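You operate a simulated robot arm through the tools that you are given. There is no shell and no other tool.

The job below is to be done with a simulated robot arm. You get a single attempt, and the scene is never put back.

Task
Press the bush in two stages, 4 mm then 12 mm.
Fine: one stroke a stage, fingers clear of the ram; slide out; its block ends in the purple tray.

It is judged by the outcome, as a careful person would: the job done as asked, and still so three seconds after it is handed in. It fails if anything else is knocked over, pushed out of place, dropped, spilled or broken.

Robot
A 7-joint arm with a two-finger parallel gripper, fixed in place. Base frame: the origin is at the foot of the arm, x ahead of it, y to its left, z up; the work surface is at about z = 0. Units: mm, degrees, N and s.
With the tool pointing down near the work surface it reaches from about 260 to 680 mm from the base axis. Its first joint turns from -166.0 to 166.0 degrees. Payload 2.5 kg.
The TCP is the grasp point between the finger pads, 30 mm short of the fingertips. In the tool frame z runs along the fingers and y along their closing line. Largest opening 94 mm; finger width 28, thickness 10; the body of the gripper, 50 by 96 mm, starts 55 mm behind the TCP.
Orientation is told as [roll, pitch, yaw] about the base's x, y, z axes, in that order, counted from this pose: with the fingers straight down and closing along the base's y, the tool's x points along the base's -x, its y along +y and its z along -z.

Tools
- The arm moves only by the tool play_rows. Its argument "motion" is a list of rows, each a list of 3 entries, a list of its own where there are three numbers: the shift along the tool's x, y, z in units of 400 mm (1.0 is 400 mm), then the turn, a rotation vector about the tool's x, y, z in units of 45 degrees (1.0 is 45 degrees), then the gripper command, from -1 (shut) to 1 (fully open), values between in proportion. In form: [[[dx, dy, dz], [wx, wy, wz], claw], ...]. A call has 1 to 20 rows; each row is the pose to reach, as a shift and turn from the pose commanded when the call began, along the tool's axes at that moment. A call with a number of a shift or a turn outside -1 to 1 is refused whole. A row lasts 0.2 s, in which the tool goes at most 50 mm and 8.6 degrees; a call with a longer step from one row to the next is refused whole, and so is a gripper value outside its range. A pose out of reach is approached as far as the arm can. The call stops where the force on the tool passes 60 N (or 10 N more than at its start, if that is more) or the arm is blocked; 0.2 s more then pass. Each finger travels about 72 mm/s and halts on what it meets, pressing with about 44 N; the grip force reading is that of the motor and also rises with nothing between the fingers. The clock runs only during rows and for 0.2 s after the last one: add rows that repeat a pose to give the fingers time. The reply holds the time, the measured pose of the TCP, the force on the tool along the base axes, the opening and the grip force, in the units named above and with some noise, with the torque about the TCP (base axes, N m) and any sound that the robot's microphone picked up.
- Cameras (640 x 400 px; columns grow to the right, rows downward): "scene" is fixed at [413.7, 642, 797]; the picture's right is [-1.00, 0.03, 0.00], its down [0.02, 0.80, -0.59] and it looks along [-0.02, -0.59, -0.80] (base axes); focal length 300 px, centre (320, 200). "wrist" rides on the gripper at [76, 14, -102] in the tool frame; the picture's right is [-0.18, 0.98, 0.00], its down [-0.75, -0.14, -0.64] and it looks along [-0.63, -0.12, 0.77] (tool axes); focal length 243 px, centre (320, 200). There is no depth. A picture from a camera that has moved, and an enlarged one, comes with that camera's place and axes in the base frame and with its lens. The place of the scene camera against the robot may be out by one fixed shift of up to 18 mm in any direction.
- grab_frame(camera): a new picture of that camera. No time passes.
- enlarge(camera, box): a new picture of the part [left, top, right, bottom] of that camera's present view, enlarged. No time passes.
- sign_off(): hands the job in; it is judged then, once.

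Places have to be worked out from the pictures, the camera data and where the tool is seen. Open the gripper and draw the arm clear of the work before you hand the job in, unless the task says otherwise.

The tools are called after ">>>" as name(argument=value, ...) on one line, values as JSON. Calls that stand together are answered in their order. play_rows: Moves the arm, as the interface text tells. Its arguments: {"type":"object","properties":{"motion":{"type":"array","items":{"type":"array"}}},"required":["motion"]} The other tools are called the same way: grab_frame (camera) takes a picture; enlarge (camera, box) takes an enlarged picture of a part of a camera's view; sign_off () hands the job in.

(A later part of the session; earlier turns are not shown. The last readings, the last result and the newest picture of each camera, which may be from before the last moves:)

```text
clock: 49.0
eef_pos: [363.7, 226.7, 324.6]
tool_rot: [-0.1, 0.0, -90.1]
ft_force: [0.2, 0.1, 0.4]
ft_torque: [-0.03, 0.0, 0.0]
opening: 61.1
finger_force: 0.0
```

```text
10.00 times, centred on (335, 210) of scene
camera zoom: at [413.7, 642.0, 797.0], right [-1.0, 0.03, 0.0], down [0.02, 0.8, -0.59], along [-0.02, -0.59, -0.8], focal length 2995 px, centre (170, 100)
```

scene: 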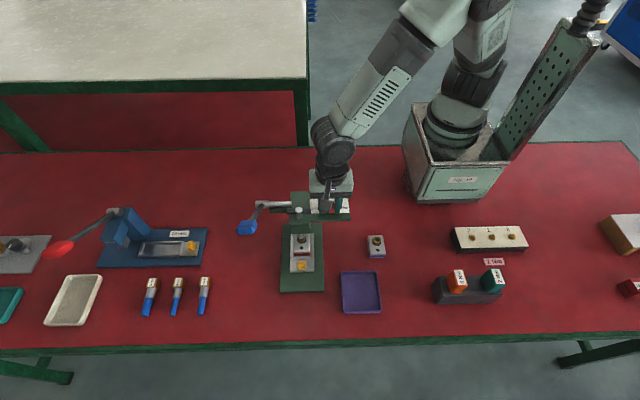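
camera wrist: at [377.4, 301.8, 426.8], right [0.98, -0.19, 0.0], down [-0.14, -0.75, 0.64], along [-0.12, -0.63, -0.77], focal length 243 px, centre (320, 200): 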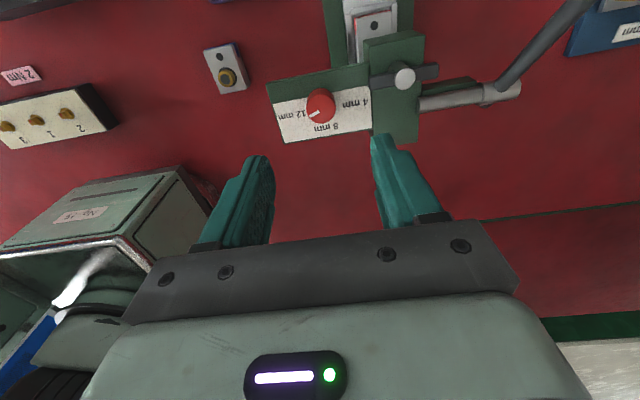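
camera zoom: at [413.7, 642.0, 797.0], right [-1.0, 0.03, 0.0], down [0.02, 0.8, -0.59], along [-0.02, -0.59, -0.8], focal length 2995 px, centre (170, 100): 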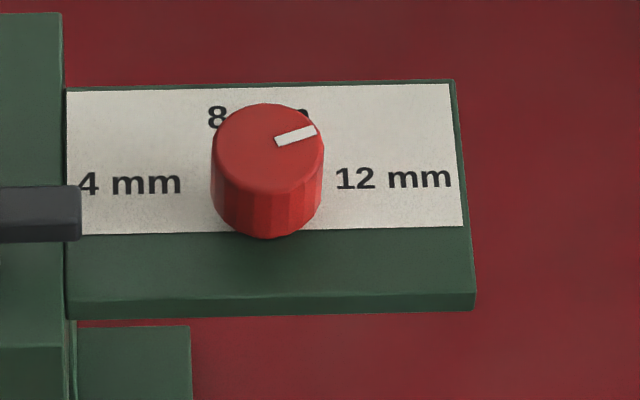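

Both views give the pointer ~17° past −x, the mirror of the 4 mm position and right at the 12 mm mark. Dial set for stage 2. I move back up and over to the lever grip.

>>> play_rows(motion=[[[0, 0, -0.1], [0, 0, 0], 0.3], [[0.04, 0.06, -0.1675], [0, 0, 0], 0.3], [[0.09, 0.14, -0.1675], [0, 0, 0], 0.3], [[0.14, 0.22, -0.1675], [0, 0, 0], 0.3], [[0.19, 0.3, -0.1675], [0, 0, 0], 0.3], [[0.24, 0.37, -0.1675], [0, 0, 0], 0.3], [[0.283, 0.427, -0.1675], [0, 0, 0], 0.3], [[0.283, 0.427, -0.1675], [0, 0, 0], 0.3]])

>>> enlarge(camera="wrist", box=[230, 60, 420, 240])

```text
clock: 50.8
eef_pos: [535.6, 337.1, 390.2]
tool_rot: [-0.1, 0.1, -90.1]
ft_force: [-0.1, 1.1, -0.4]
ft_torque: [-0.03, 0.0, -0.02]
opening: 61.0
finger_force: 0.0
```

```text
2.22 times, centred on (325, 150) of wrist
camera zoom: at [548.1, 412.8, 492.1], right [0.98, -0.19, 0.0], down [-0.14, -0.75, 0.64], along [-0.12, -0.63, -0.77], focal length 539 px, centre (309, 311)
```

zoom: 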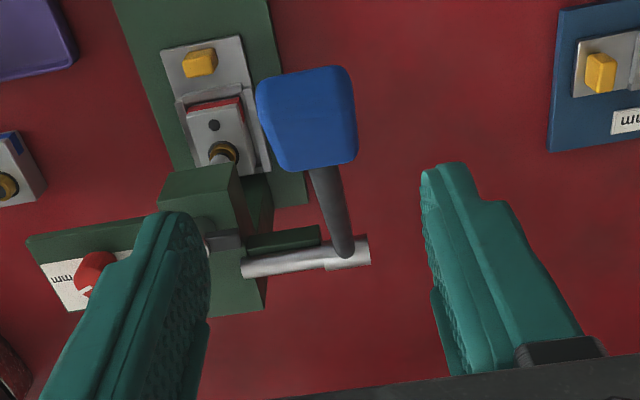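

Lever is at the same rest position. I descend straddling the grip as before and close on it.

>>> play_rows(motion=[[[0.0085, -0.0028, 0.07], [0, 0, 0], 0.3], [[0.0085, -0.0028, 0.14], [0, 0, 0], 0.3], [[0.0085, -0.0028, 0.2], [0, 0, 0], 0.3], [[0.0085, -0.0028, 0.246], [0, 0, 0], 0.3], [[0.0085, -0.0028, 0.246], [0, 0, 0], -0.2], [[0.0085, -0.0028, 0.246], [0, 0, 0], -1], [[0.0085, -0.0028, 0.246], [0, 0, 0], -1]])

>>> enlarge(camera="wrist", box=[230, 100, 420, 240])

```text
clock: 52.4
eef_pos: [535.5, 339.6, 293.6]
tool_rot: [0.2, 0.1, -90.1]
ft_force: [26.7, 8.7, -7.9]
ft_torque: [0.6, 0.12, 0.11]
opening: 38.1
finger_force: 44.7
```

```text
2.86 times, centred on (325, 170) of wrist
camera zoom: at [548.4, 415.5, 395.1], right [0.98, -0.19, 0.0], down [-0.14, -0.75, 0.64], along [-0.12, -0.63, -0.77], focal length 693 px, centre (306, 286)
```

zoom: 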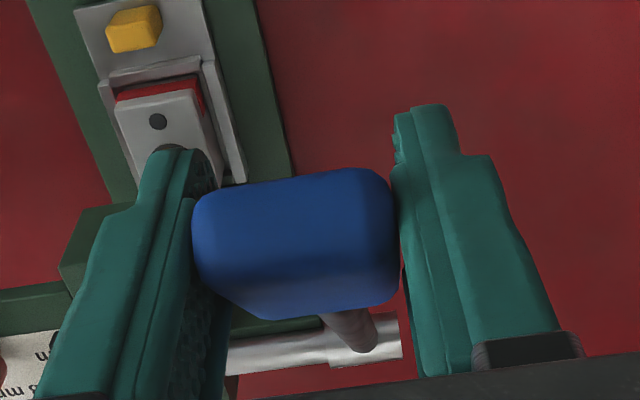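

Same clamp as before. I run the down-stroke along the arc to where stage 1 ended (~7°), then check.

>>> play_rows(motion=[[[0, 0.004, 0], [0, 0, 0], -1], [[0.0125, 0.004, 0.016], [0, 0, 0], -1], [[0.0243, 0.004, 0.0323], [0, 0, 0], -1], [[0.0354, 0.004, 0.0493], [0, 0, 0], -1], [[0.0458, 0.004, 0.0665], [0, 0, 0], -1], [[0.0553, 0.003, 0.0843], [0, 0, 0], -1], [[0.064, 0.003, 0.1025], [0, 0, 0], -1], [[0.072, 0.002, 0.121], [0, 0, 0], -1], [[0.079, 0.002, 0.1398], [0, 0, 0], -1], [[0.0855, 0.002, 0.159], [0, 0, 0], -1], [[0.091, 0.001, 0.1785], [0, 0, 0], -1], [[0.0955, 0.001, 0.198], [0, 0, 0], -1], [[0.0993, 0.001, 0.218], [0, 0, 0], -1], [[0.1023, 0.001, 0.238], [0, 0, 0], -1]])

>>> enlarge(camera="wrist", box=[230, 100, 420, 240])

>>> enlarge(camera="scene", box=[297, 232, 313, 246])

```text
clock: 55.4
eef_pos: [535.1, 380.4, 197.8]
tool_rot: [0.1, 0.1, -90.0]
ft_force: [3.3, 8.5, 11.3]
ft_torque: [-1.34, 0.09, 0.15]
opening: 38.4
finger_force: 44.7
```

```text
2.86 times, centred on (325, 170) of wrist
camera zoom: at [548.6, 456.2, 300.6], right [0.98, -0.19, 0.0], down [-0.14, -0.75, 0.64], along [-0.12, -0.63, -0.77], focal length 693 px, centre (306, 286)
```

zoom: 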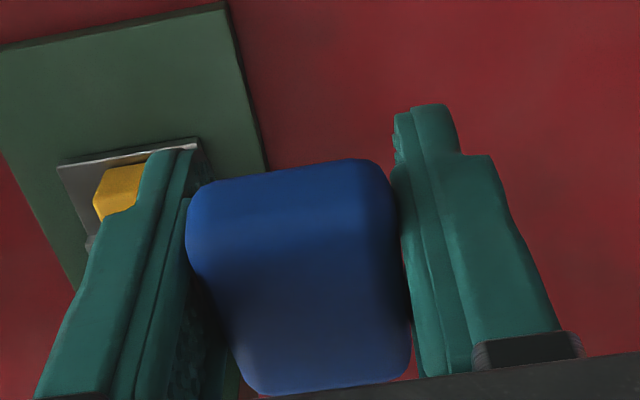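

```text
16.00 times, centred on (305, 239) of scene
camera zoom: at [413.7, 642.0, 797.0], right [-1.0, 0.03, 0.0], down [0.02, 0.8, -0.59], along [-0.02, -0.59, -0.8], focal length 4792 px, centre (560, -424)
```

zoom: 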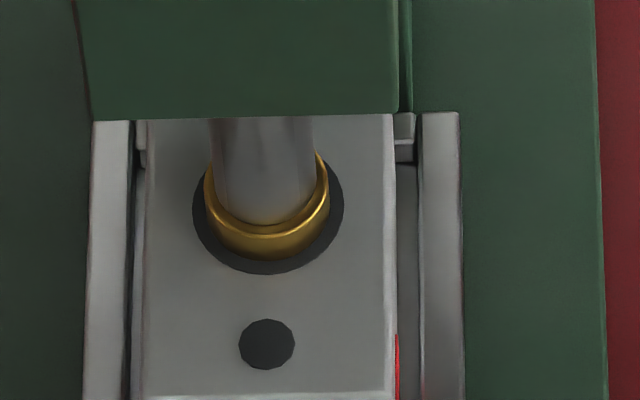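

The ram meets the bush at the 4 mm depth, as expected, and the grip hasn't slipped. I continue the same stroke to about −8°.

>>> play_rows(motion=[[[0.002, 0, 0.02], [0, 0, 0], -1], [[0.003, 0, 0.04], [0, 0, 0], -1], [[0.0034, 0, 0.0603], [0, 0, 0], -1], [[0.0028, 0, 0.0805], [0, 0, 0], -1], [[0.0013, 0, 0.1005], [0, 0, 0], -1], [[-0.0011, 0, 0.1205], [0, 0, 0], -1]])

>>> enlarge(camera="wrist", box=[230, 100, 420, 240])

>>> enlarge(camera="scene", box=[297, 232, 313, 246])

```text
clock: 56.8
eef_pos: [535.0, 379.9, 147.7]
tool_rot: [0.1, 0.0, -90.1]
ft_force: [22.1, 10.3, 11.2]
ft_torque: [-1.35, 0.26, 0.32]
opening: 38.7
finger_force: 44.8
```

```text
2.86 times, centred on (325, 170) of wrist
camera zoom: at [548.7, 455.6, 250.6], right [0.98, -0.19, 0.0], down [-0.14, -0.75, 0.64], along [-0.12, -0.63, -0.77], focal length 693 px, centre (306, 286)
```

zoom: 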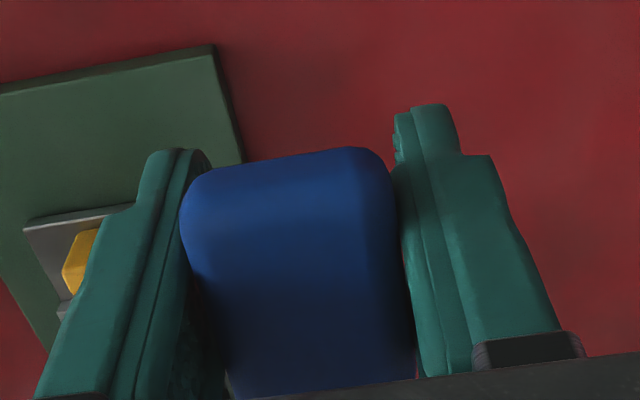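

```text
16.00 times, centred on (305, 239) of scene
camera zoom: at [413.7, 642.0, 797.0], right [-1.0, 0.03, 0.0], down [0.02, 0.8, -0.59], along [-0.02, -0.59, -0.8], focal length 4792 px, centre (560, -424)
```

zoom: 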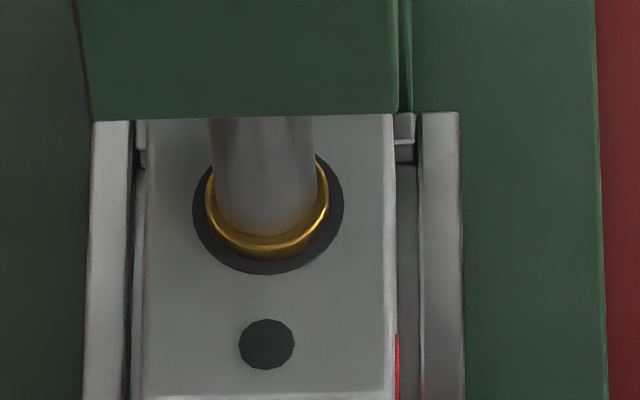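

The bush is going in further with only ~11 N. I continue the stroke another 10°.

>>> play_rows(motion=[[[-0.0033, 0.0025, 0.02], [0, 0, 0], -1], [[-0.0074, 0.0025, 0.0398], [0, 0, 0], -1], [[-0.0124, 0.0025, 0.0593], [0, 0, 0], -1], [[-0.0181, 0.0025, 0.0788], [0, 0, 0], -1]])

>>> enlarge(camera="wrist", box=[230, 100, 420, 240])

>>> enlarge(camera="scene", box=[297, 232, 313, 246])

```text
clock: 57.8
eef_pos: [534.9, 373.1, 117.1]
tool_rot: [-0.1, -0.1, -89.9]
ft_force: [2.1, 9.1, 10.9]
ft_torque: [-1.45, -0.13, -0.04]
opening: 38.5
finger_force: 44.7
```

```text
2.86 times, centred on (325, 170) of wrist
camera zoom: at [549.0, 449.2, 219.4], right [0.98, -0.18, 0.0], down [-0.14, -0.75, 0.64], along [-0.12, -0.63, -0.77], focal length 693 px, centre (306, 286)
```

zoom: 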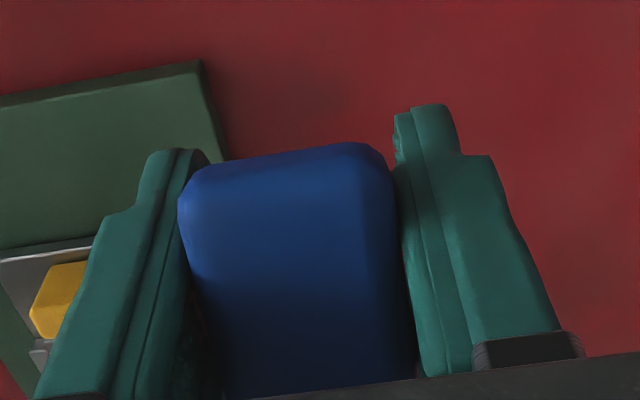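

```text
16.00 times, centred on (305, 239) of scene
camera zoom: at [413.7, 642.0, 797.0], right [-1.0, 0.03, 0.0], down [0.02, 0.8, -0.59], along [-0.02, -0.59, -0.8], focal length 4792 px, centre (560, -424)
```

zoom: 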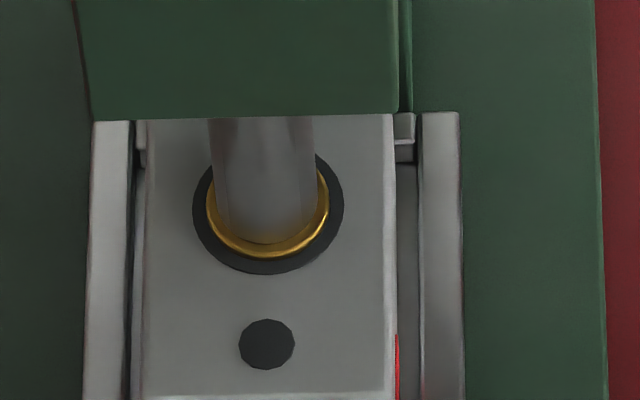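

Nearly seated now (rim ≈2 mm proud). I go on in small 1.25° steps to find the stop.

>>> play_rows(motion=[[[-0.0033, 0, 0.0095], [0, 0, 0], -1], [[-0.0068, 0, 0.019], [0, 0, 0], -1], [[-0.0103, 0, 0.0285], [0, 0, 0], -1]])

>>> enlarge(camera="scene", box=[297, 232, 313, 246])

>>> enlarge(camera="wrist", box=[230, 100, 420, 240])

```text
clock: 58.6
eef_pos: [535.3, 368.2, 104.9]
tool_rot: [-0.1, 0.1, -90.0]
ft_force: [-8.2, 6.3, 11.9]
ft_torque: [-1.43, -0.27, -0.1]
opening: 38.4
finger_force: 44.8
```

```text
16.00 times, centred on (305, 239) of scene
camera zoom: at [413.7, 642.0, 797.0], right [-1.0, 0.03, 0.0], down [0.02, 0.8, -0.59], along [-0.02, -0.59, -0.8], focal length 4792 px, centre (560, -424)
```

zoom: 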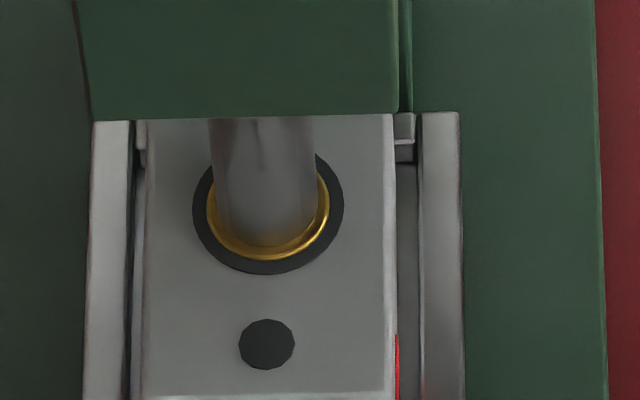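

```text
2.86 times, centred on (325, 170) of wrist
camera zoom: at [549.0, 445.4, 207.0], right [0.98, -0.18, 0.0], down [-0.14, -0.75, 0.64], along [-0.12, -0.63, -0.77], focal length 693 px, centre (306, 286)
```

zoom: 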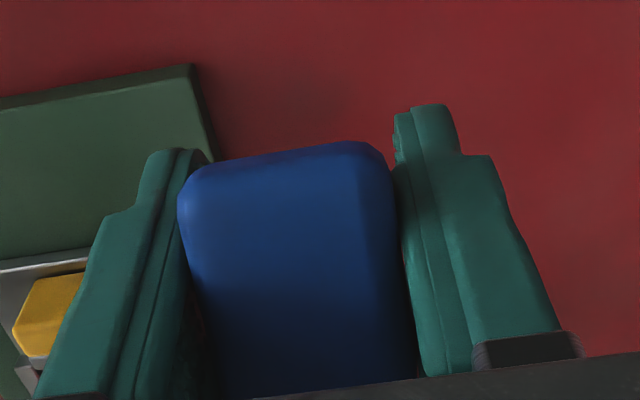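

Still no stop (12 N). I continue two more small steps.

>>> play_rows(motion=[[[-0.0039, 0, 0.0093], [0, 0, 0], -1], [[-0.0079, 0, 0.0185], [0, 0, 0], -1], [[-0.0123, 0, 0.0275], [0, 0, 0], -1]])

>>> enlarge(camera="scene", box=[297, 232, 313, 246])

>>> enlarge(camera="wrist", box=[230, 100, 420, 240])

```text
clock: 59.4
eef_pos: [534.9, 367.8, 98.1]
tool_rot: [-0.1, 0.5, -89.9]
ft_force: [-35.4, 13.5, 34.2]
ft_torque: [-0.11, -0.53, -0.46]
opening: 38.4
finger_force: 44.7
```

```text
16.00 times, centred on (305, 239) of scene
camera zoom: at [413.7, 642.0, 797.0], right [-1.0, 0.03, 0.0], down [0.02, 0.8, -0.59], along [-0.02, -0.59, -0.8], focal length 4792 px, centre (560, -424)
```

zoom: 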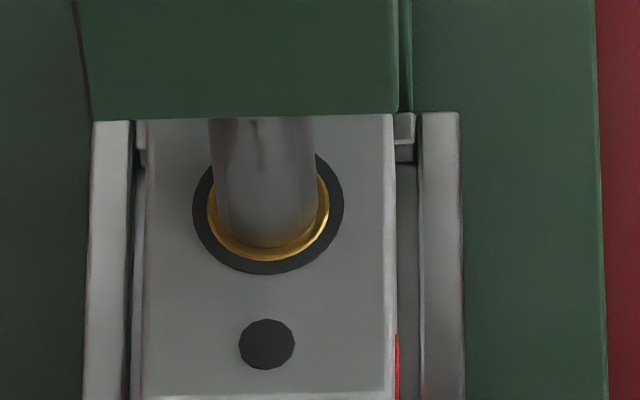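

```text
2.86 times, centred on (325, 170) of wrist
camera zoom: at [548.7, 442.9, 200.8], right [0.98, -0.18, 0.0], down [-0.14, -0.76, 0.64], along [-0.12, -0.63, -0.77], focal length 693 px, centre (306, 286)
```

zoom: 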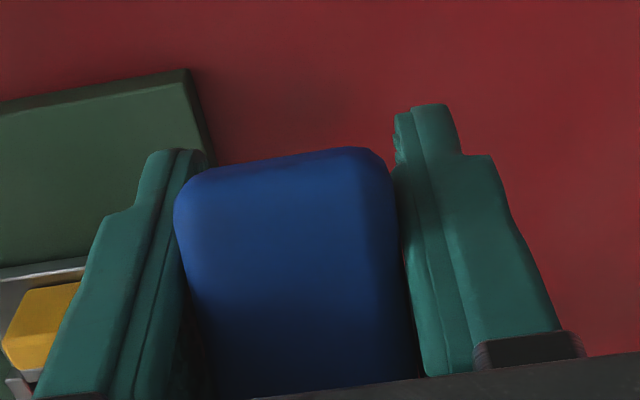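

Force has jumped to 34 N with the rim practically flush: the 12 mm stop is reached. A last 3 mm nudge within the same stroke confirms it's solid.

>>> play_rows(motion=[[[-0.001, -0.003, 0.004], [0, 0, 0], -1], [[-0.002, -0.003, 0.008], [0, 0, 0], -1]])

>>> enlarge(camera="scene", box=[297, 232, 313, 246])

>>> enlarge(camera="wrist", box=[230, 100, 420, 240])

```text
clock: 60.0
eef_pos: [535.2, 364.8, 94.7]
tool_rot: [0.3, 0.3, -89.8]
ft_force: [-12.4, 23.5, 28.1]
ft_torque: [-0.27, 0.06, -0.01]
opening: 38.2
finger_force: 44.9
```

```text
16.00 times, centred on (305, 239) of scene
camera zoom: at [413.7, 642.0, 797.0], right [-1.0, 0.03, 0.0], down [0.02, 0.8, -0.59], along [-0.02, -0.59, -0.8], focal length 4792 px, centre (560, -424)
```

zoom: 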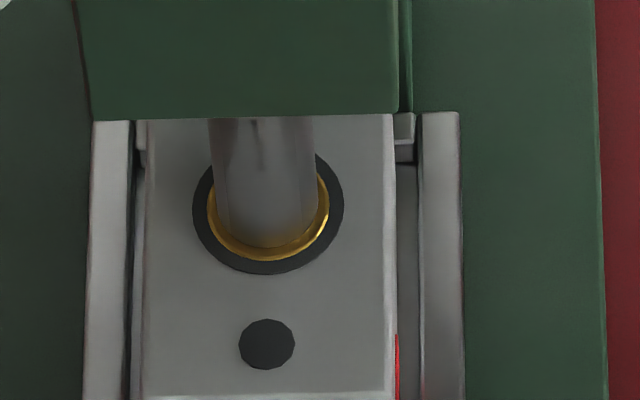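

```text
2.86 times, centred on (325, 170) of wrist
camera zoom: at [548.2, 441.3, 197.9], right [0.98, -0.18, 0.0], down [-0.14, -0.76, 0.64], along [-0.11, -0.63, -0.77], focal length 693 px, centre (306, 286)
```

zoom: 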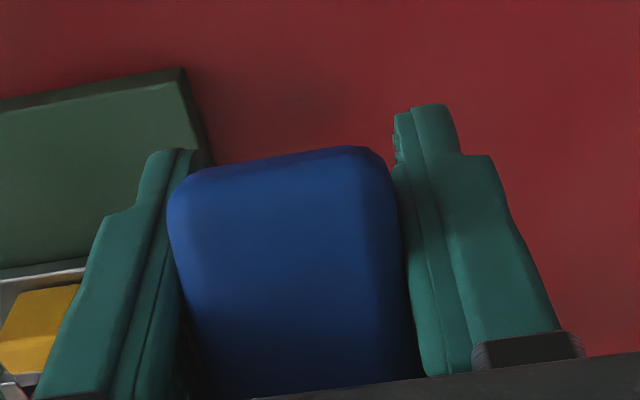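

The bush no longer moves and the fingers only slip: stage 2 is at its hard stop with the rim flush. I bring the lever back up along the arc.

>>> play_rows(motion=[[[0.005, 0, -0.01], [0, 0, 0], -1], [[0.0125, 0, -0.029], [0, 0, 0], -1], [[0.0191, 0, -0.0478], [0, 0, 0], -1], [[0.0299, 0, -0.0868], [0, 0, 0], -1], [[0.0373, 0, -0.1265], [0, 0, 0], -1], [[0.0411, 0, -0.1665], [0, 0, 0], -1], [[0.0414, 0, -0.207], [0, 0, 0], -1], [[0.0384, 0, -0.247], [0, 0, 0], -1], [[0.0316, 0, -0.287], [0, 0, 0], -1], [[0.0216, 0, -0.326], [0, 0, 0], -1]])

>>> enlarge(camera="wrist", box=[230, 100, 420, 240])

>>> enlarge(camera="scene", box=[297, 232, 313, 246])

```text
clock: 62.2
eef_pos: [534.8, 371.7, 221.7]
tool_rot: [-0.1, 0.0, -90.0]
ft_force: [1.3, -14.5, -11.4]
ft_torque: [1.51, -0.21, 0.11]
opening: 38.6
finger_force: 45.2
```

```text
2.86 times, centred on (325, 170) of wrist
camera zoom: at [548.9, 448.2, 324.2], right [0.98, -0.18, 0.0], down [-0.14, -0.75, 0.64], along [-0.12, -0.63, -0.77], focal length 693 px, centre (306, 286)
```

zoom: 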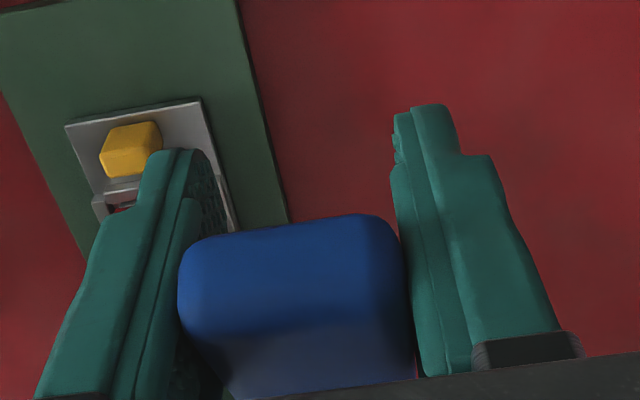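

```text
16.00 times, centred on (305, 239) of scene
camera zoom: at [413.7, 642.0, 797.0], right [-1.0, 0.03, 0.0], down [0.02, 0.8, -0.59], along [-0.02, -0.59, -0.8], focal length 4792 px, centre (560, -424)
```

zoom: 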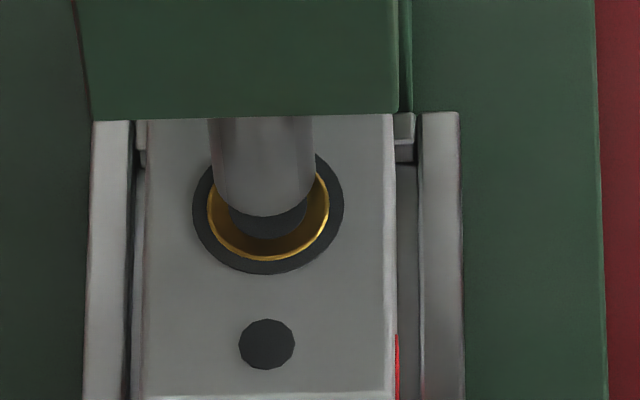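

The bush stays seated and the ram lifts. I continue raising the lever to its rest position.

>>> play_rows(motion=[[[-0.0065, 0, -0.019], [0, 0, 0], -1], [[-0.0135, 0, -0.038], [0, 0, 0], -1], [[-0.0215, 0, -0.0565], [0, 0, 0], -1], [[-0.0303, 0, -0.0748], [0, 0, 0], -1], [[-0.04, 0, -0.0922], [0, 0, 0], -1], [[-0.0501, 0, -0.1098], [0, 0, 0], -1], [[-0.0613, 0, -0.1268], [0, 0, 0], -1], [[-0.073, 0, -0.143], [0, 0, 0], -1], [[-0.0805, 0, -0.1528], [0, 0, 0], -1]])

>>> enlarge(camera="wrist", box=[230, 100, 420, 240])

>>> enlarge(camera="scene", box=[200, 170, 360, 310])

```text
clock: 64.2
eef_pos: [535.4, 341.7, 283.3]
tool_rot: [0.1, 0.2, -90.1]
ft_force: [36.1, 12.0, -33.9]
ft_torque: [-0.16, 0.77, 0.03]
opening: 38.5
finger_force: 44.5
```

```text
2.86 times, centred on (325, 170) of wrist
camera zoom: at [548.6, 416.5, 384.7], right [0.98, -0.19, 0.0], down [-0.14, -0.75, 0.64], along [-0.12, -0.63, -0.77], focal length 693 px, centre (306, 286)
```

zoom: 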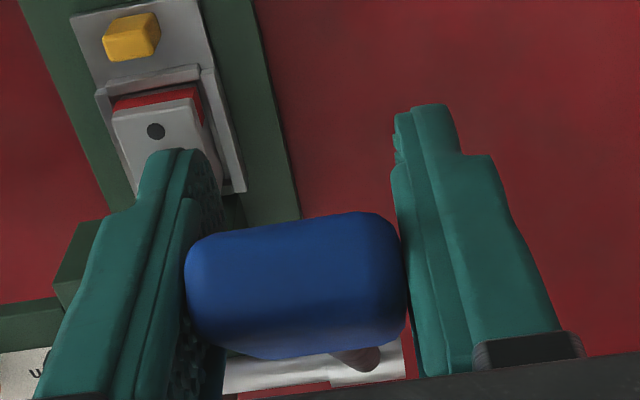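

```text
2.86 times, centred on (280, 240) of scene
camera zoom: at [413.7, 642.0, 797.0], right [-1.0, 0.03, 0.0], down [0.02, 0.8, -0.59], along [-0.02, -0.59, -0.8], focal length 856 px, centre (434, 86)
```

zoom: 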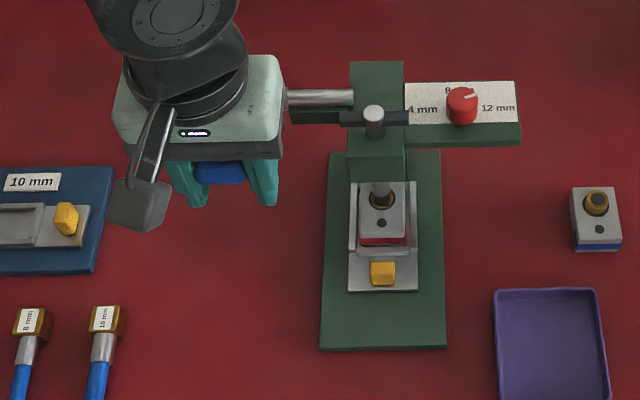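

The lever is at its top stop (−34 N). I ease the pull, open the fingers and rise clear.

>>> play_rows(motion=[[[-0.002, 0.004, 0.006], [0, 0, 0], -1], [[-0.002, 0.004, 0.006], [0, 0, 0], -0.1], [[-0.002, 0.003, 0.006], [0, 0, 0], 0.3], [[-0.002, 0.003, 0.0], [0, 0, 0], 0.3], [[-0.002, 0.003, -0.05], [0, 0, 0], 0.3], [[-0.002, 0.003, -0.13], [0, 0, 0], 0.3], [[-0.002, 0.003, -0.22], [0, 0, 0], 0.3], [[-0.002, 0.003, -0.29], [0, 0, 0], 0.3]])

>>> grab_frame(camera="scene")

>>> enlarge(camera="scene", box=[297, 232, 313, 246])

>>> grab_frame(camera="wrist")

```text
clock: 66.0
eef_pos: [536.7, 337.9, 400.3]
tool_rot: [0.0, 0.0, -90.2]
ft_force: [0.3, 0.7, 0.9]
ft_torque: [0.01, 0.0, 0.0]
opening: 61.1
finger_force: 0.1
```

```text
taken
```

scene: 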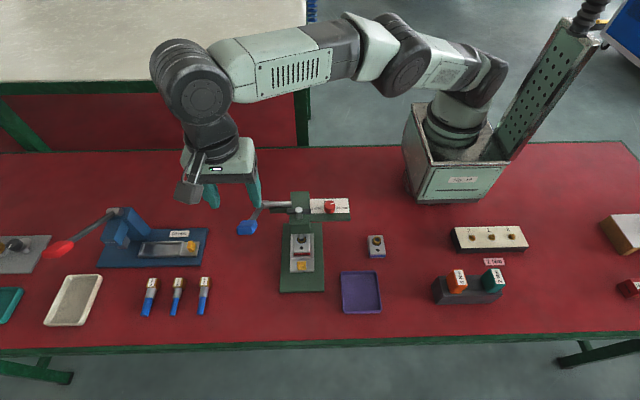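

```text
16.00 times, centred on (305, 239) of scene
camera zoom: at [413.7, 642.0, 797.0], right [-1.0, 0.03, 0.0], down [0.02, 0.8, -0.59], along [-0.02, -0.59, -0.8], focal length 4792 px, centre (560, -424)
```

zoom: 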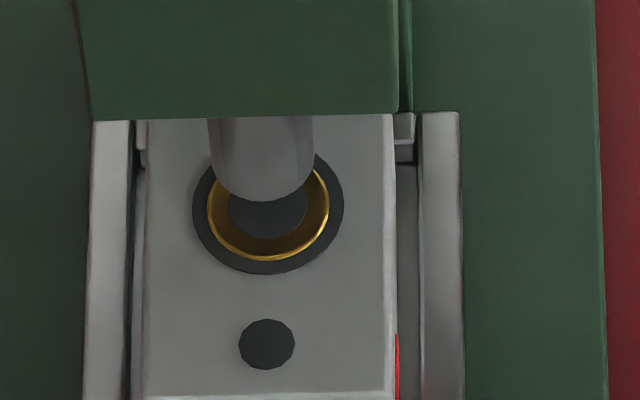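

```text
taken
camera wrist: at [550.3, 414.4, 502.3], right [0.98, -0.19, 0.0], down [-0.14, -0.75, 0.64], along [-0.12, -0.63, -0.77], focal length 243 px, centre (320, 200)
```

wrist: 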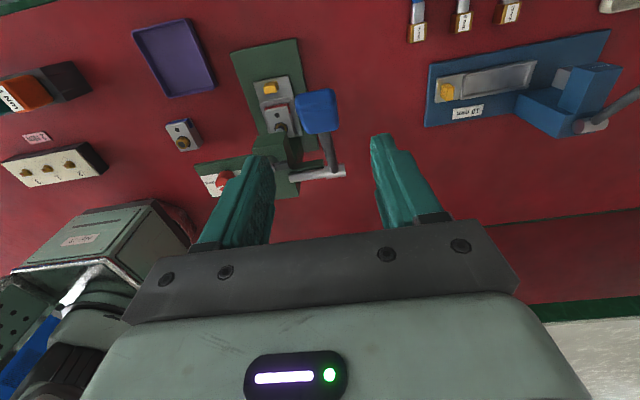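

Both stages are done: bush flush, ram and lever back at rest, dial still at 12. Now to bring the slide out: I go around the front and down toward the tab with the same 10° tilt as before.

>>> play_rows(motion=[[[0.05, -0.06, 0], [0, 0, 0], 0.3], [[0.1, -0.12, 0], [0, 0, 0], 0.3], [[0.15, -0.18, 0], [0, 0, 0], 0.3], [[0.205, -0.243, 0], [0, 0, 0], 0.3], [[0.22, -0.243, 0.1], [0, 0, 0], 0.3], [[0.233, -0.243, 0.2], [0, 0, 0], 0.3], [[0.233, -0.243, 0.3], [0, 0, 0], 0.3], [[0.233, -0.243, 0.4], [0, -0.08, 0], 0.3], [[0.233, -0.243, 0.5], [0, -0.16, 0], 0.2], [[0.233, -0.243, 0.6], [0, -0.222, 0], 0.1], [[0.233, -0.243, 0.65], [0, -0.222, 0], 0.1]])

>>> grab_frame(camera="wrist")

>>> enlarge(camera="wrist", box=[260, 110, 400, 250])

```text
clock: 68.4
eef_pos: [439.9, 432.2, 138.3]
tool_rot: [0.1, -10.0, -90.1]
ft_force: [-0.7, -1.3, 0.1]
ft_torque: [0.0, -0.03, -0.03]
opening: 51.6
finger_force: 0.1
```

```text
taken
camera wrist: at [452.8, 524.5, 225.8], right [0.98, -0.18, 0.03], down [-0.14, -0.63, 0.76], along [-0.12, -0.75, -0.65], focal length 243 px, centre (320, 200)
```

wrist: 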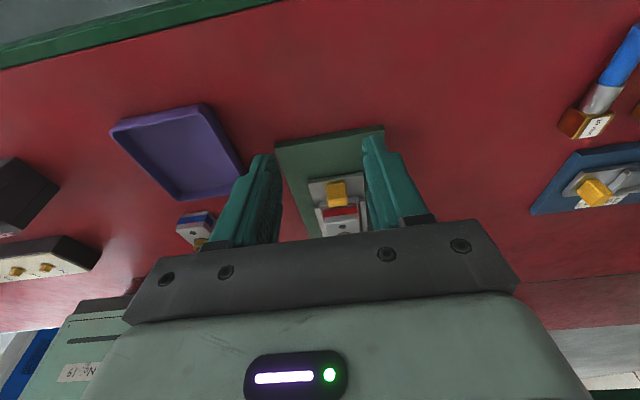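

```text
2.86 times, centred on (330, 180) of wrist
camera zoom: at [452.8, 524.5, 225.8], right [0.98, -0.18, 0.03], down [-0.14, -0.63, 0.76], along [-0.12, -0.75, -0.65], focal length 693 px, centre (291, 257)
```

zoom: 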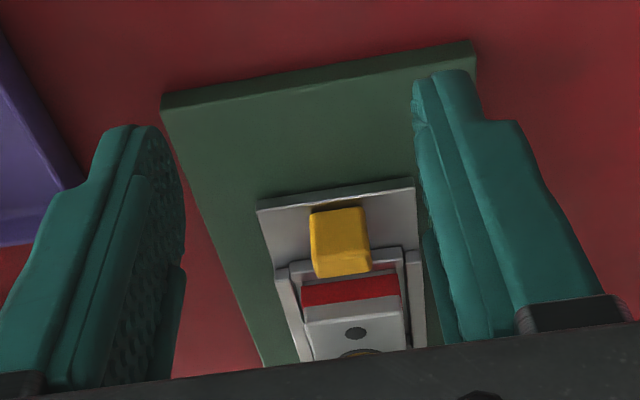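

Tab is visible in its pushed-in place. I move in above it and descend along the tool axis to the earlier release pose.

>>> play_rows(motion=[[[-0.0665, 0.0015, 0.0225], [0, 0, 0], 0.1], [[-0.133, 0.0015, 0.045], [0, 0, 0], 0.1], [[-0.2, 0.0015, 0.0675], [0, 0, 0], 0.1], [[-0.2655, 0.0015, 0.09], [0, 0, 0], 0.1], [[-0.2655, 0.0015, 0.15], [0, 0, 0], 0.1], [[-0.2655, 0.0015, 0.21], [0, 0, 0], 0.1], [[-0.2655, 0.0015, 0.25], [0, 0, 0], 0.1], [[-0.2655, 0.0015, 0.259], [0, 0, 0], 0.1]])

>>> enlarge(camera="wrist", box=[230, 110, 420, 250])

```text
clock: 70.2
eef_pos: [438.9, 309.9, 55.0]
tool_rot: [-0.1, -10.0, -90.1]
ft_force: [-0.3, 0.1, 0.2]
ft_torque: [0.01, 0.0, 0.03]
opening: 51.9
finger_force: 0.1
```

```text
2.86 times, centred on (325, 180) of wrist
camera zoom: at [453.0, 401.5, 142.3], right [0.98, -0.18, 0.03], down [-0.14, -0.63, 0.76], along [-0.12, -0.75, -0.65], focal length 693 px, centre (306, 257)
```

zoom: 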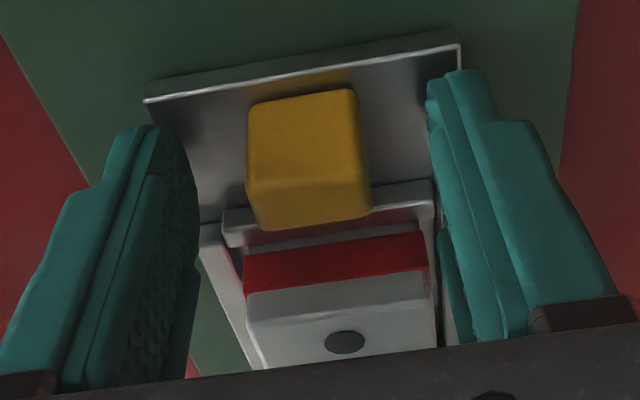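

Positioned over the tab; I close and check the grip.

>>> play_rows(motion=[[[0, 0.002, 0.004], [0, 0, 0], -0.3], [[0, 0.002, 0.004], [0, 0, 0], -1], [[0, 0.002, 0.004], [0, 0, 0], -1], [[0, 0.002, 0.004], [0, 0, 0], -1]])

```text
clock: 71.2
eef_pos: [439.9, 308.0, 53.5]
tool_rot: [0.2, -10.0, -90.0]
ft_force: [6.1, 2.1, -4.8]
ft_torque: [-0.15, 0.16, 0.01]
opening: 23.8
finger_force: 45.5
```

Tab gripped (23.8 mm). I pull the slide out in +y, 40 mm first.

>>> play_rows(motion=[[[0.0074, 0, -0.0013], [0, 0, 0], -1], [[0.0246, 0, -0.0043], [0, 0, 0], -1], [[0.0492, 0, -0.0087], [0, 0, 0], -1], [[0.0739, 0, -0.013], [0, 0, 0], -1], [[0.0985, 0, -0.0174], [0, 0, 0], -1]])

>>> enlarge(camera="wrist", box=[230, 110, 420, 250])

```text
clock: 72.4
eef_pos: [440.4, 348.8, 54.4]
tool_rot: [0.0, -10.0, -90.0]
ft_force: [12.0, 0.0, -17.7]
ft_torque: [0.81, -0.35, 0.22]
opening: 23.9
finger_force: 44.7
```

```text
2.86 times, centred on (325, 180) of wrist
camera zoom: at [453.9, 441.6, 141.2], right [0.98, -0.18, 0.03], down [-0.14, -0.63, 0.76], along [-0.12, -0.75, -0.65], focal length 693 px, centre (306, 257)
```

zoom: 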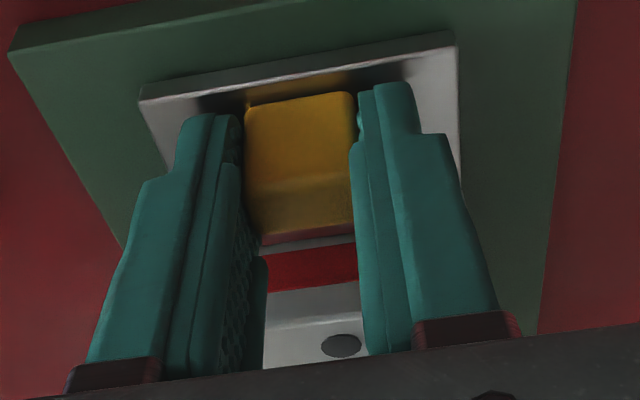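

The slide follows. I continue 48 mm, correcting 1 mm downward.

>>> play_rows(motion=[[[0.0246, 0, -0.002], [0, 0, 0], -1], [[0.0492, 0, -0.0062], [0, 0, 0], -1], [[0.0739, 0, -0.0105], [0, 0, 0], -1], [[0.0985, 0, -0.0149], [0, 0, 0], -1], [[0.118, 0, -0.0183], [0, 0, 0], -1]])

>>> enlarge(camera="wrist", box=[230, 110, 420, 250])

```text
clock: 73.6
eef_pos: [440.4, 399.5, 53.5]
tool_rot: [-0.1, -9.9, -90.0]
ft_force: [-9.1, -0.2, 9.9]
ft_torque: [-1.04, -0.11, 0.07]
opening: 23.6
finger_force: 45.0
```

```text
2.86 times, centred on (325, 180) of wrist
camera zoom: at [453.8, 491.3, 141.4], right [0.98, -0.18, 0.03], down [-0.14, -0.63, 0.76], along [-0.12, -0.75, -0.65], focal length 693 px, centre (306, 257)
```

zoom: 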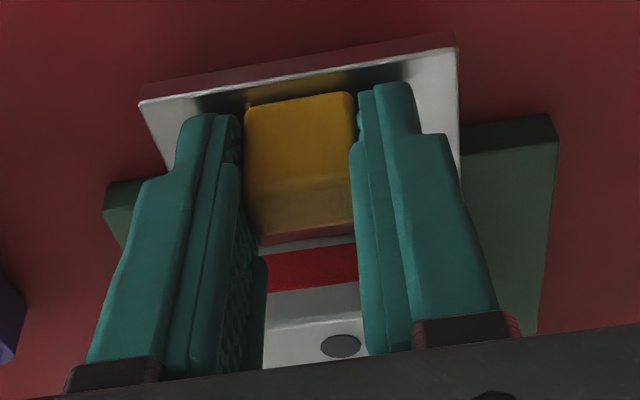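

About 5 mm left to the outer stop; I pull slowly to find it.

>>> play_rows(motion=[[[0.0049, 0, -0.0009], [0, 0, 0], -1], [[0.0099, 0, -0.0017], [0, 0, 0], -1], [[0.0148, 0, -0.0026], [0, 0, 0], -1], [[0.0172, 0, -0.003], [0, 0, 0], -1]])

```text
clock: 74.6
eef_pos: [439.1, 403.8, 53.1]
tool_rot: [-0.1, -10.1, -90.0]
ft_force: [-24.7, -9.0, 30.1]
ft_torque: [0.34, 0.04, 0.11]
opening: 23.9
finger_force: 44.9
```

The slide is at its outer stop (−9 N in y, position matches the original). I relax and open the fingers, then retract upward.

>>> play_rows(motion=[[[-0.0046, 0, -0.0043], [0, 0, 0], -1], [[-0.0046, 0, -0.0043], [0, 0, 0], -0.3], [[-0.0046, 0, -0.0043], [0, 0, 0], 0.1], [[-0.0046, 0, -0.05], [0, 0, 0], 0.1], [[-0.0046, 0, -0.12], [0, 0, 0], 0.1], [[-0.0046, 0, -0.22], [0, 0.08, 0], 0.3], [[-0.0046, 0, -0.32], [0, 0.16, 0], 0.5], [[-0.0046, 0, -0.42], [0, 0.222, 0], 0.5]])

>>> grab_frame(camera="wrist")

>>> grab_frame(camera="scene")

>>> enlarge(camera="wrist", box=[250, 60, 400, 220])

```text
clock: 76.4
eef_pos: [442.6, 433.4, 219.0]
tool_rot: [-0.1, 0.0, -90.1]
ft_force: [-0.2, 0.0, -0.2]
ft_torque: [0.02, 0.02, 0.01]
opening: 70.3
finger_force: 0.1
```

```text
taken
camera wrist: at [455.6, 508.7, 321.8], right [0.98, -0.19, 0.0], down [-0.14, -0.75, 0.64], along [-0.12, -0.63, -0.77], focal length 243 px, centre (320, 200)
```

wrist: 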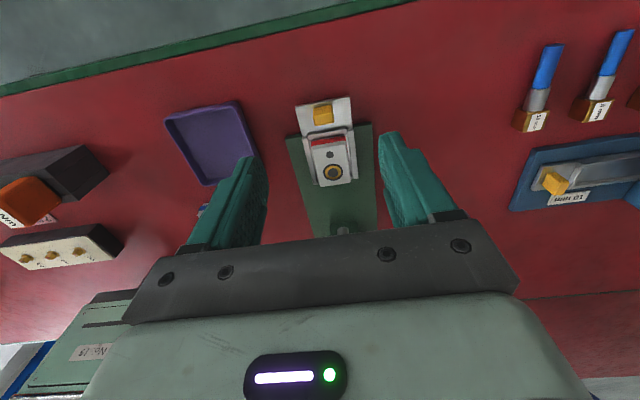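

```text
taken
```

scene: 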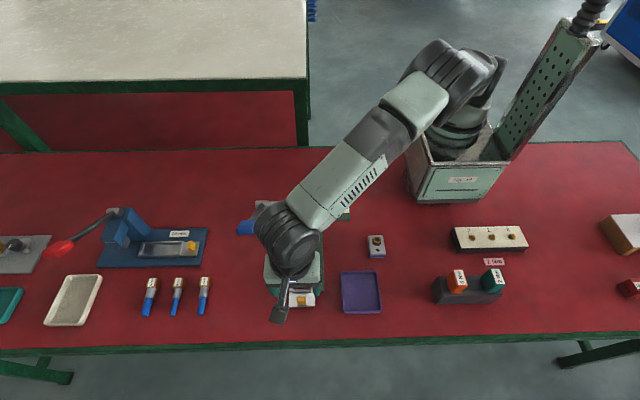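

```text
2.50 times, centred on (325, 140) of wrist
camera zoom: at [455.6, 508.7, 321.8], right [0.98, -0.19, 0.0], down [-0.14, -0.75, 0.64], along [-0.12, -0.63, -0.77], focal length 606 px, centre (308, 350)
```

zoom: 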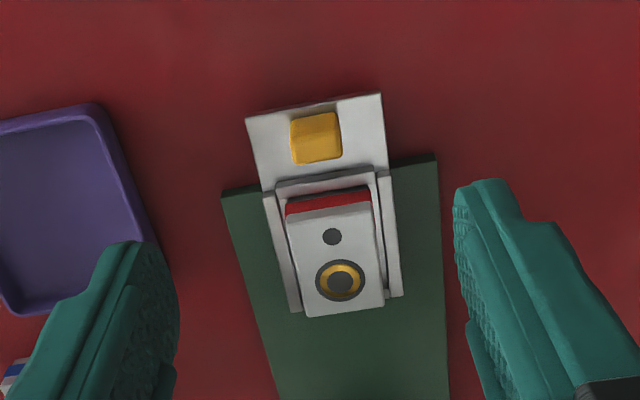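

The slide is out and the bush sits flush. Block top measured at z≈49, x 418–461, y 309–372 (centre (439, 340.5)), nest walls ≈25 high. I move above the block with the fingers opened to ~66 mm.

>>> play_rows(motion=[[[-0.06, -0.002, 0.03], [0, 0, 0], 0.4], [[-0.12, -0.002, 0.07], [0, 0, 0], 0.4], [[-0.18, -0.002, 0.12], [0, 0, 0], 0.4], [[-0.2325, -0.002, 0.1725], [0, 0, 0], 0.4], [[-0.2325, -0.002, 0.1725], [0, 0, 0], 0.4]])

>>> grab_frame(camera="wrist")

>>> enlarge(camera="wrist", box=[230, 60, 420, 240])

>>> grab_frame(camera="scene")

```text
clock: 77.6
eef_pos: [442.5, 338.5, 151.2]
tool_rot: [0.0, 0.0, -90.1]
ft_force: [-0.2, 0.5, 0.3]
ft_torque: [0.02, -0.01, -0.01]
opening: 65.6
finger_force: 0.1
```

```text
taken
camera wrist: at [455.4, 414.5, 253.6], right [0.98, -0.19, 0.0], down [-0.14, -0.75, 0.64], along [-0.12, -0.63, -0.77], focal length 243 px, centre (320, 200)
```

wrist: 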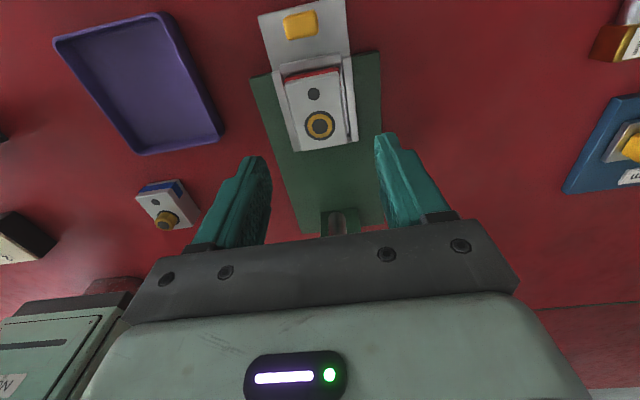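

```text
2.22 times, centred on (325, 150) of wrist
camera zoom: at [455.4, 414.5, 253.6], right [0.98, -0.19, 0.0], down [-0.14, -0.75, 0.64], along [-0.12, -0.63, -0.77], focal length 539 px, centre (309, 311)
```

zoom: 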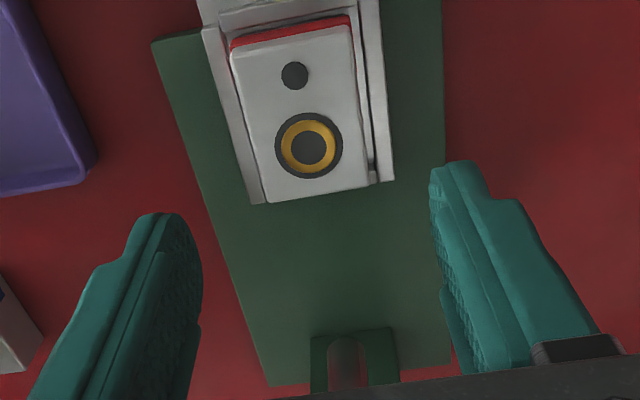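

```text
taken
```

scene: 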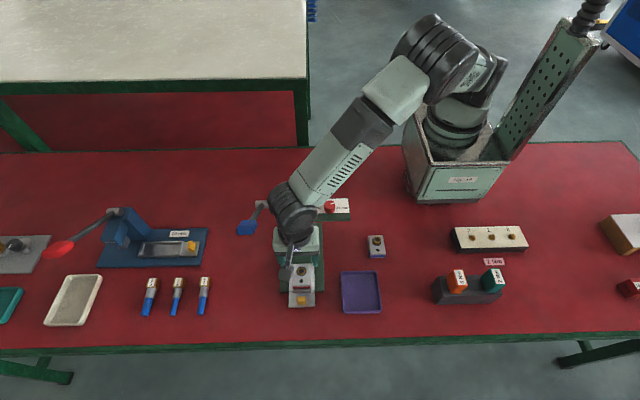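

Block centre computed at (439.5, 338.3). I shift −2 mm in x and descend with tips ending ~31 mm high, above the nest walls.

>>> play_rows(motion=[[[0, -0.0055, 0.07], [0, 0, 0], 0.4], [[0, -0.0055, 0.14], [0, 0, 0], 0.4], [[0, -0.0055, 0.19], [0, 0, 0], 0.4], [[0, -0.0055, 0.215], [0, 0, 0], 0.4], [[0, -0.0055, 0.225], [0, 0, 0], 0.4]])

>>> enlarge(camera="wrist", box=[230, 100, 420, 240])

>>> enlarge(camera="scene", box=[260, 220, 340, 310])

```text
clock: 78.8
eef_pos: [437.2, 338.2, 62.9]
tool_rot: [0.0, 0.0, -90.1]
ft_force: [0.2, 0.3, 0.3]
ft_torque: [-0.01, 0.01, 0.02]
opening: 66.0
finger_force: 0.1
```

```text
2.86 times, centred on (325, 170) of wrist
camera zoom: at [450.0, 414.6, 164.8], right [0.98, -0.19, 0.0], down [-0.14, -0.75, 0.64], along [-0.12, -0.63, -0.77], focal length 693 px, centre (306, 286)
```

zoom: 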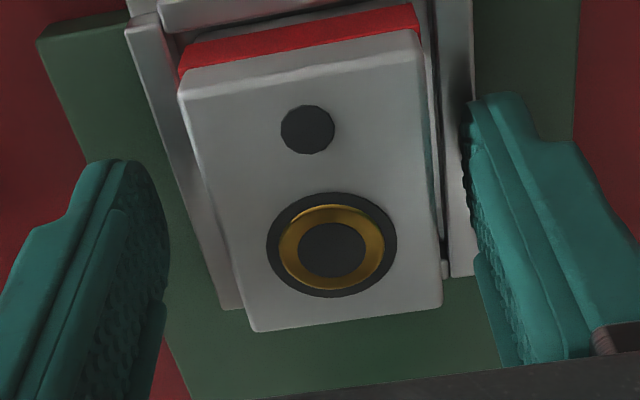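

```text
4.44 times, centred on (300, 265) of scene
camera zoom: at [413.7, 642.0, 797.0], right [-1.0, 0.03, 0.0], down [0.02, 0.8, -0.59], along [-0.02, -0.59, -0.8], focal length 1331 px, centre (409, -89)
```

zoom: 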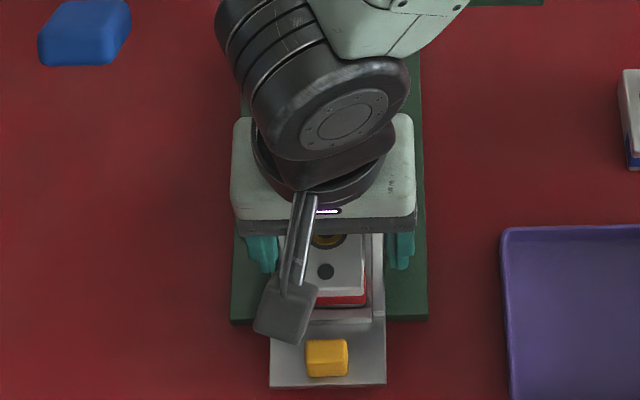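

Fingers straddle the block above the walls. I nudge +1.5 mm in x and close.

>>> play_rows(motion=[[[0, 0.004, 0.004], [0, 0, 0], 0.4], [[0, 0.004, 0.004], [0, 0, 0], 0.0], [[0, 0.004, 0.004], [0, 0, 0], -0.5], [[0, 0.004, 0.004], [0, 0, 0], -1], [[0, 0.004, 0.004], [0, 0, 0], -1]])

>>> enlarge(camera="wrist", box=[230, 100, 420, 240])

```text
clock: 80.0
eef_pos: [438.0, 338.8, 59.8]
tool_rot: [0.0, 0.0, -90.2]
ft_force: [0.7, 0.4, -0.1]
ft_torque: [0.11, -0.06, -0.01]
opening: 43.4
finger_force: 43.8
```

```text
2.86 times, centred on (325, 170) of wrist
camera zoom: at [451.7, 414.5, 162.7], right [0.98, -0.19, 0.0], down [-0.14, -0.75, 0.64], along [-0.12, -0.63, -0.77], focal length 693 px, centre (306, 286)
```

zoom: 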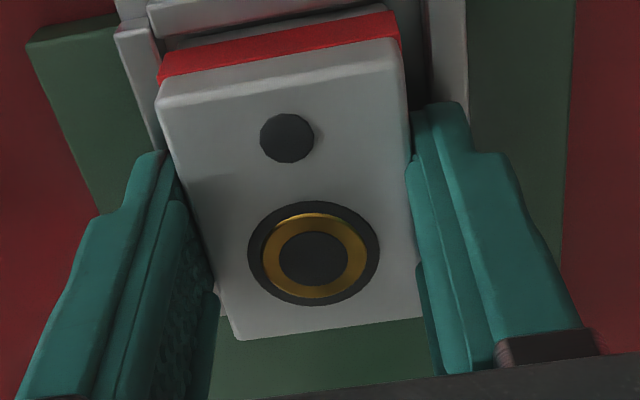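

Block gripped at 43.4 mm. I lift straight up, slowly at first.

>>> play_rows(motion=[[[0, 0, -0.012], [0, 0, 0], -1], [[0, 0, -0.03], [0, 0, 0], -1], [[0, 0, -0.06], [0, 0, 0], -1], [[0, 0, -0.12], [0, 0, 0], -1], [[0, 0, -0.2], [0, 0, 0], -1]])

>>> grab_frame(camera="wrist")

>>> grab_frame(camera="scene")

```text
clock: 81.2
eef_pos: [438.9, 336.1, 137.4]
tool_rot: [0.0, -0.1, -90.0]
ft_force: [0.4, 0.1, -2.9]
ft_torque: [-0.02, 0.04, -0.01]
opening: 43.1
finger_force: 43.7
```

```text
taken
camera wrist: at [452.4, 412.8, 240.0], right [0.98, -0.18, 0.0], down [-0.14, -0.75, 0.64], along [-0.12, -0.63, -0.77], focal length 243 px, centre (320, 200)
```

wrist: 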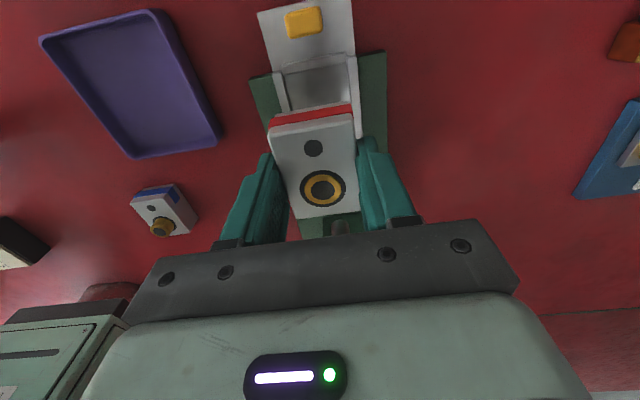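

```text
taken
```

scene: 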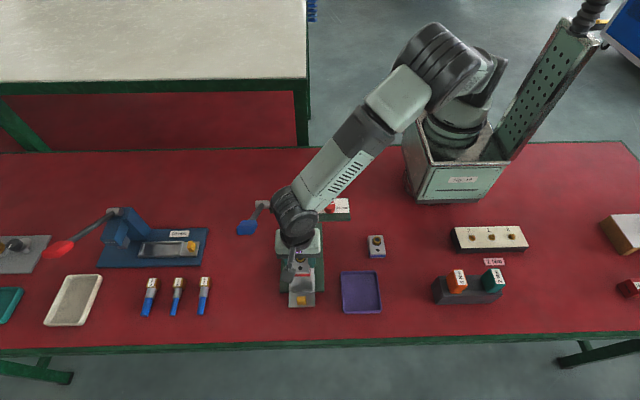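

Block is held securely (~3 N weight). Tray rim corners measure x 232–334, y 322–427, so I carry it to the tray centre (283, 374).

>>> play_rows(motion=[[[0.01, -0.04, -0.01], [0, 0, 0], -1], [[0.03, -0.12, -0.01], [0, 0, 0], -1], [[0.055, -0.21, -0.01], [0, 0, 0], -1], [[0.08, -0.3, -0.01], [0, 0, 0], -1], [[0.095, -0.37, -0.01], [0, 0, 0], -1], [[0.095, -0.39, -0.01], [0, 0, 0], -1], [[0.095, -0.39, 0.05], [0, 0, 0], -1]])

>>> grab_frame(camera="wrist")

>>> enlarge(camera="scene", box=[270, 210, 420, 330])

```text
clock: 82.8
eef_pos: [282.7, 375.0, 122.1]
tool_rot: [-0.1, 0.0, -89.9]
ft_force: [0.4, 0.2, -3.4]
ft_torque: [-0.03, 0.0, -0.01]
opening: 43.5
finger_force: 43.8
```

```text
taken
camera wrist: at [296.0, 450.8, 224.9], right [0.98, -0.18, 0.0], down [-0.14, -0.75, 0.64], along [-0.12, -0.63, -0.77], focal length 243 px, centre (320, 200)
```

wrist: 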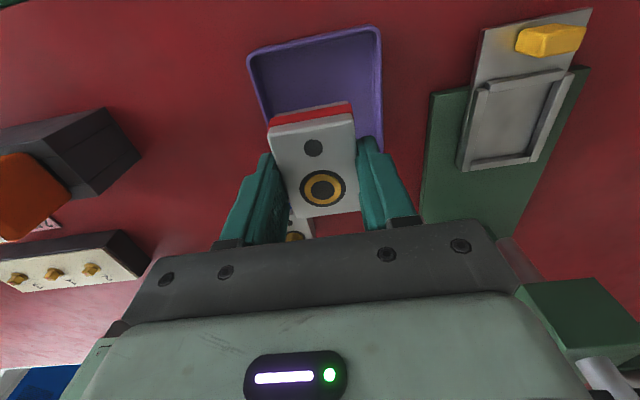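

```text
3.33 times, centred on (345, 270) of scene
camera zoom: at [413.7, 642.0, 797.0], right [-1.0, 0.03, 0.0], down [0.02, 0.8, -0.59], along [-0.02, -0.59, -0.8], focal length 998 px, centre (237, -33)
```

zoom: 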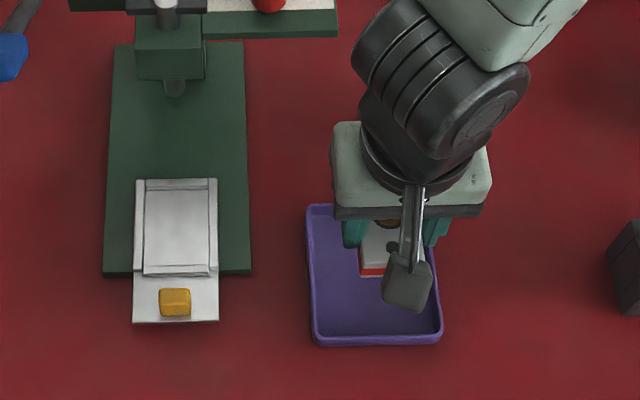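

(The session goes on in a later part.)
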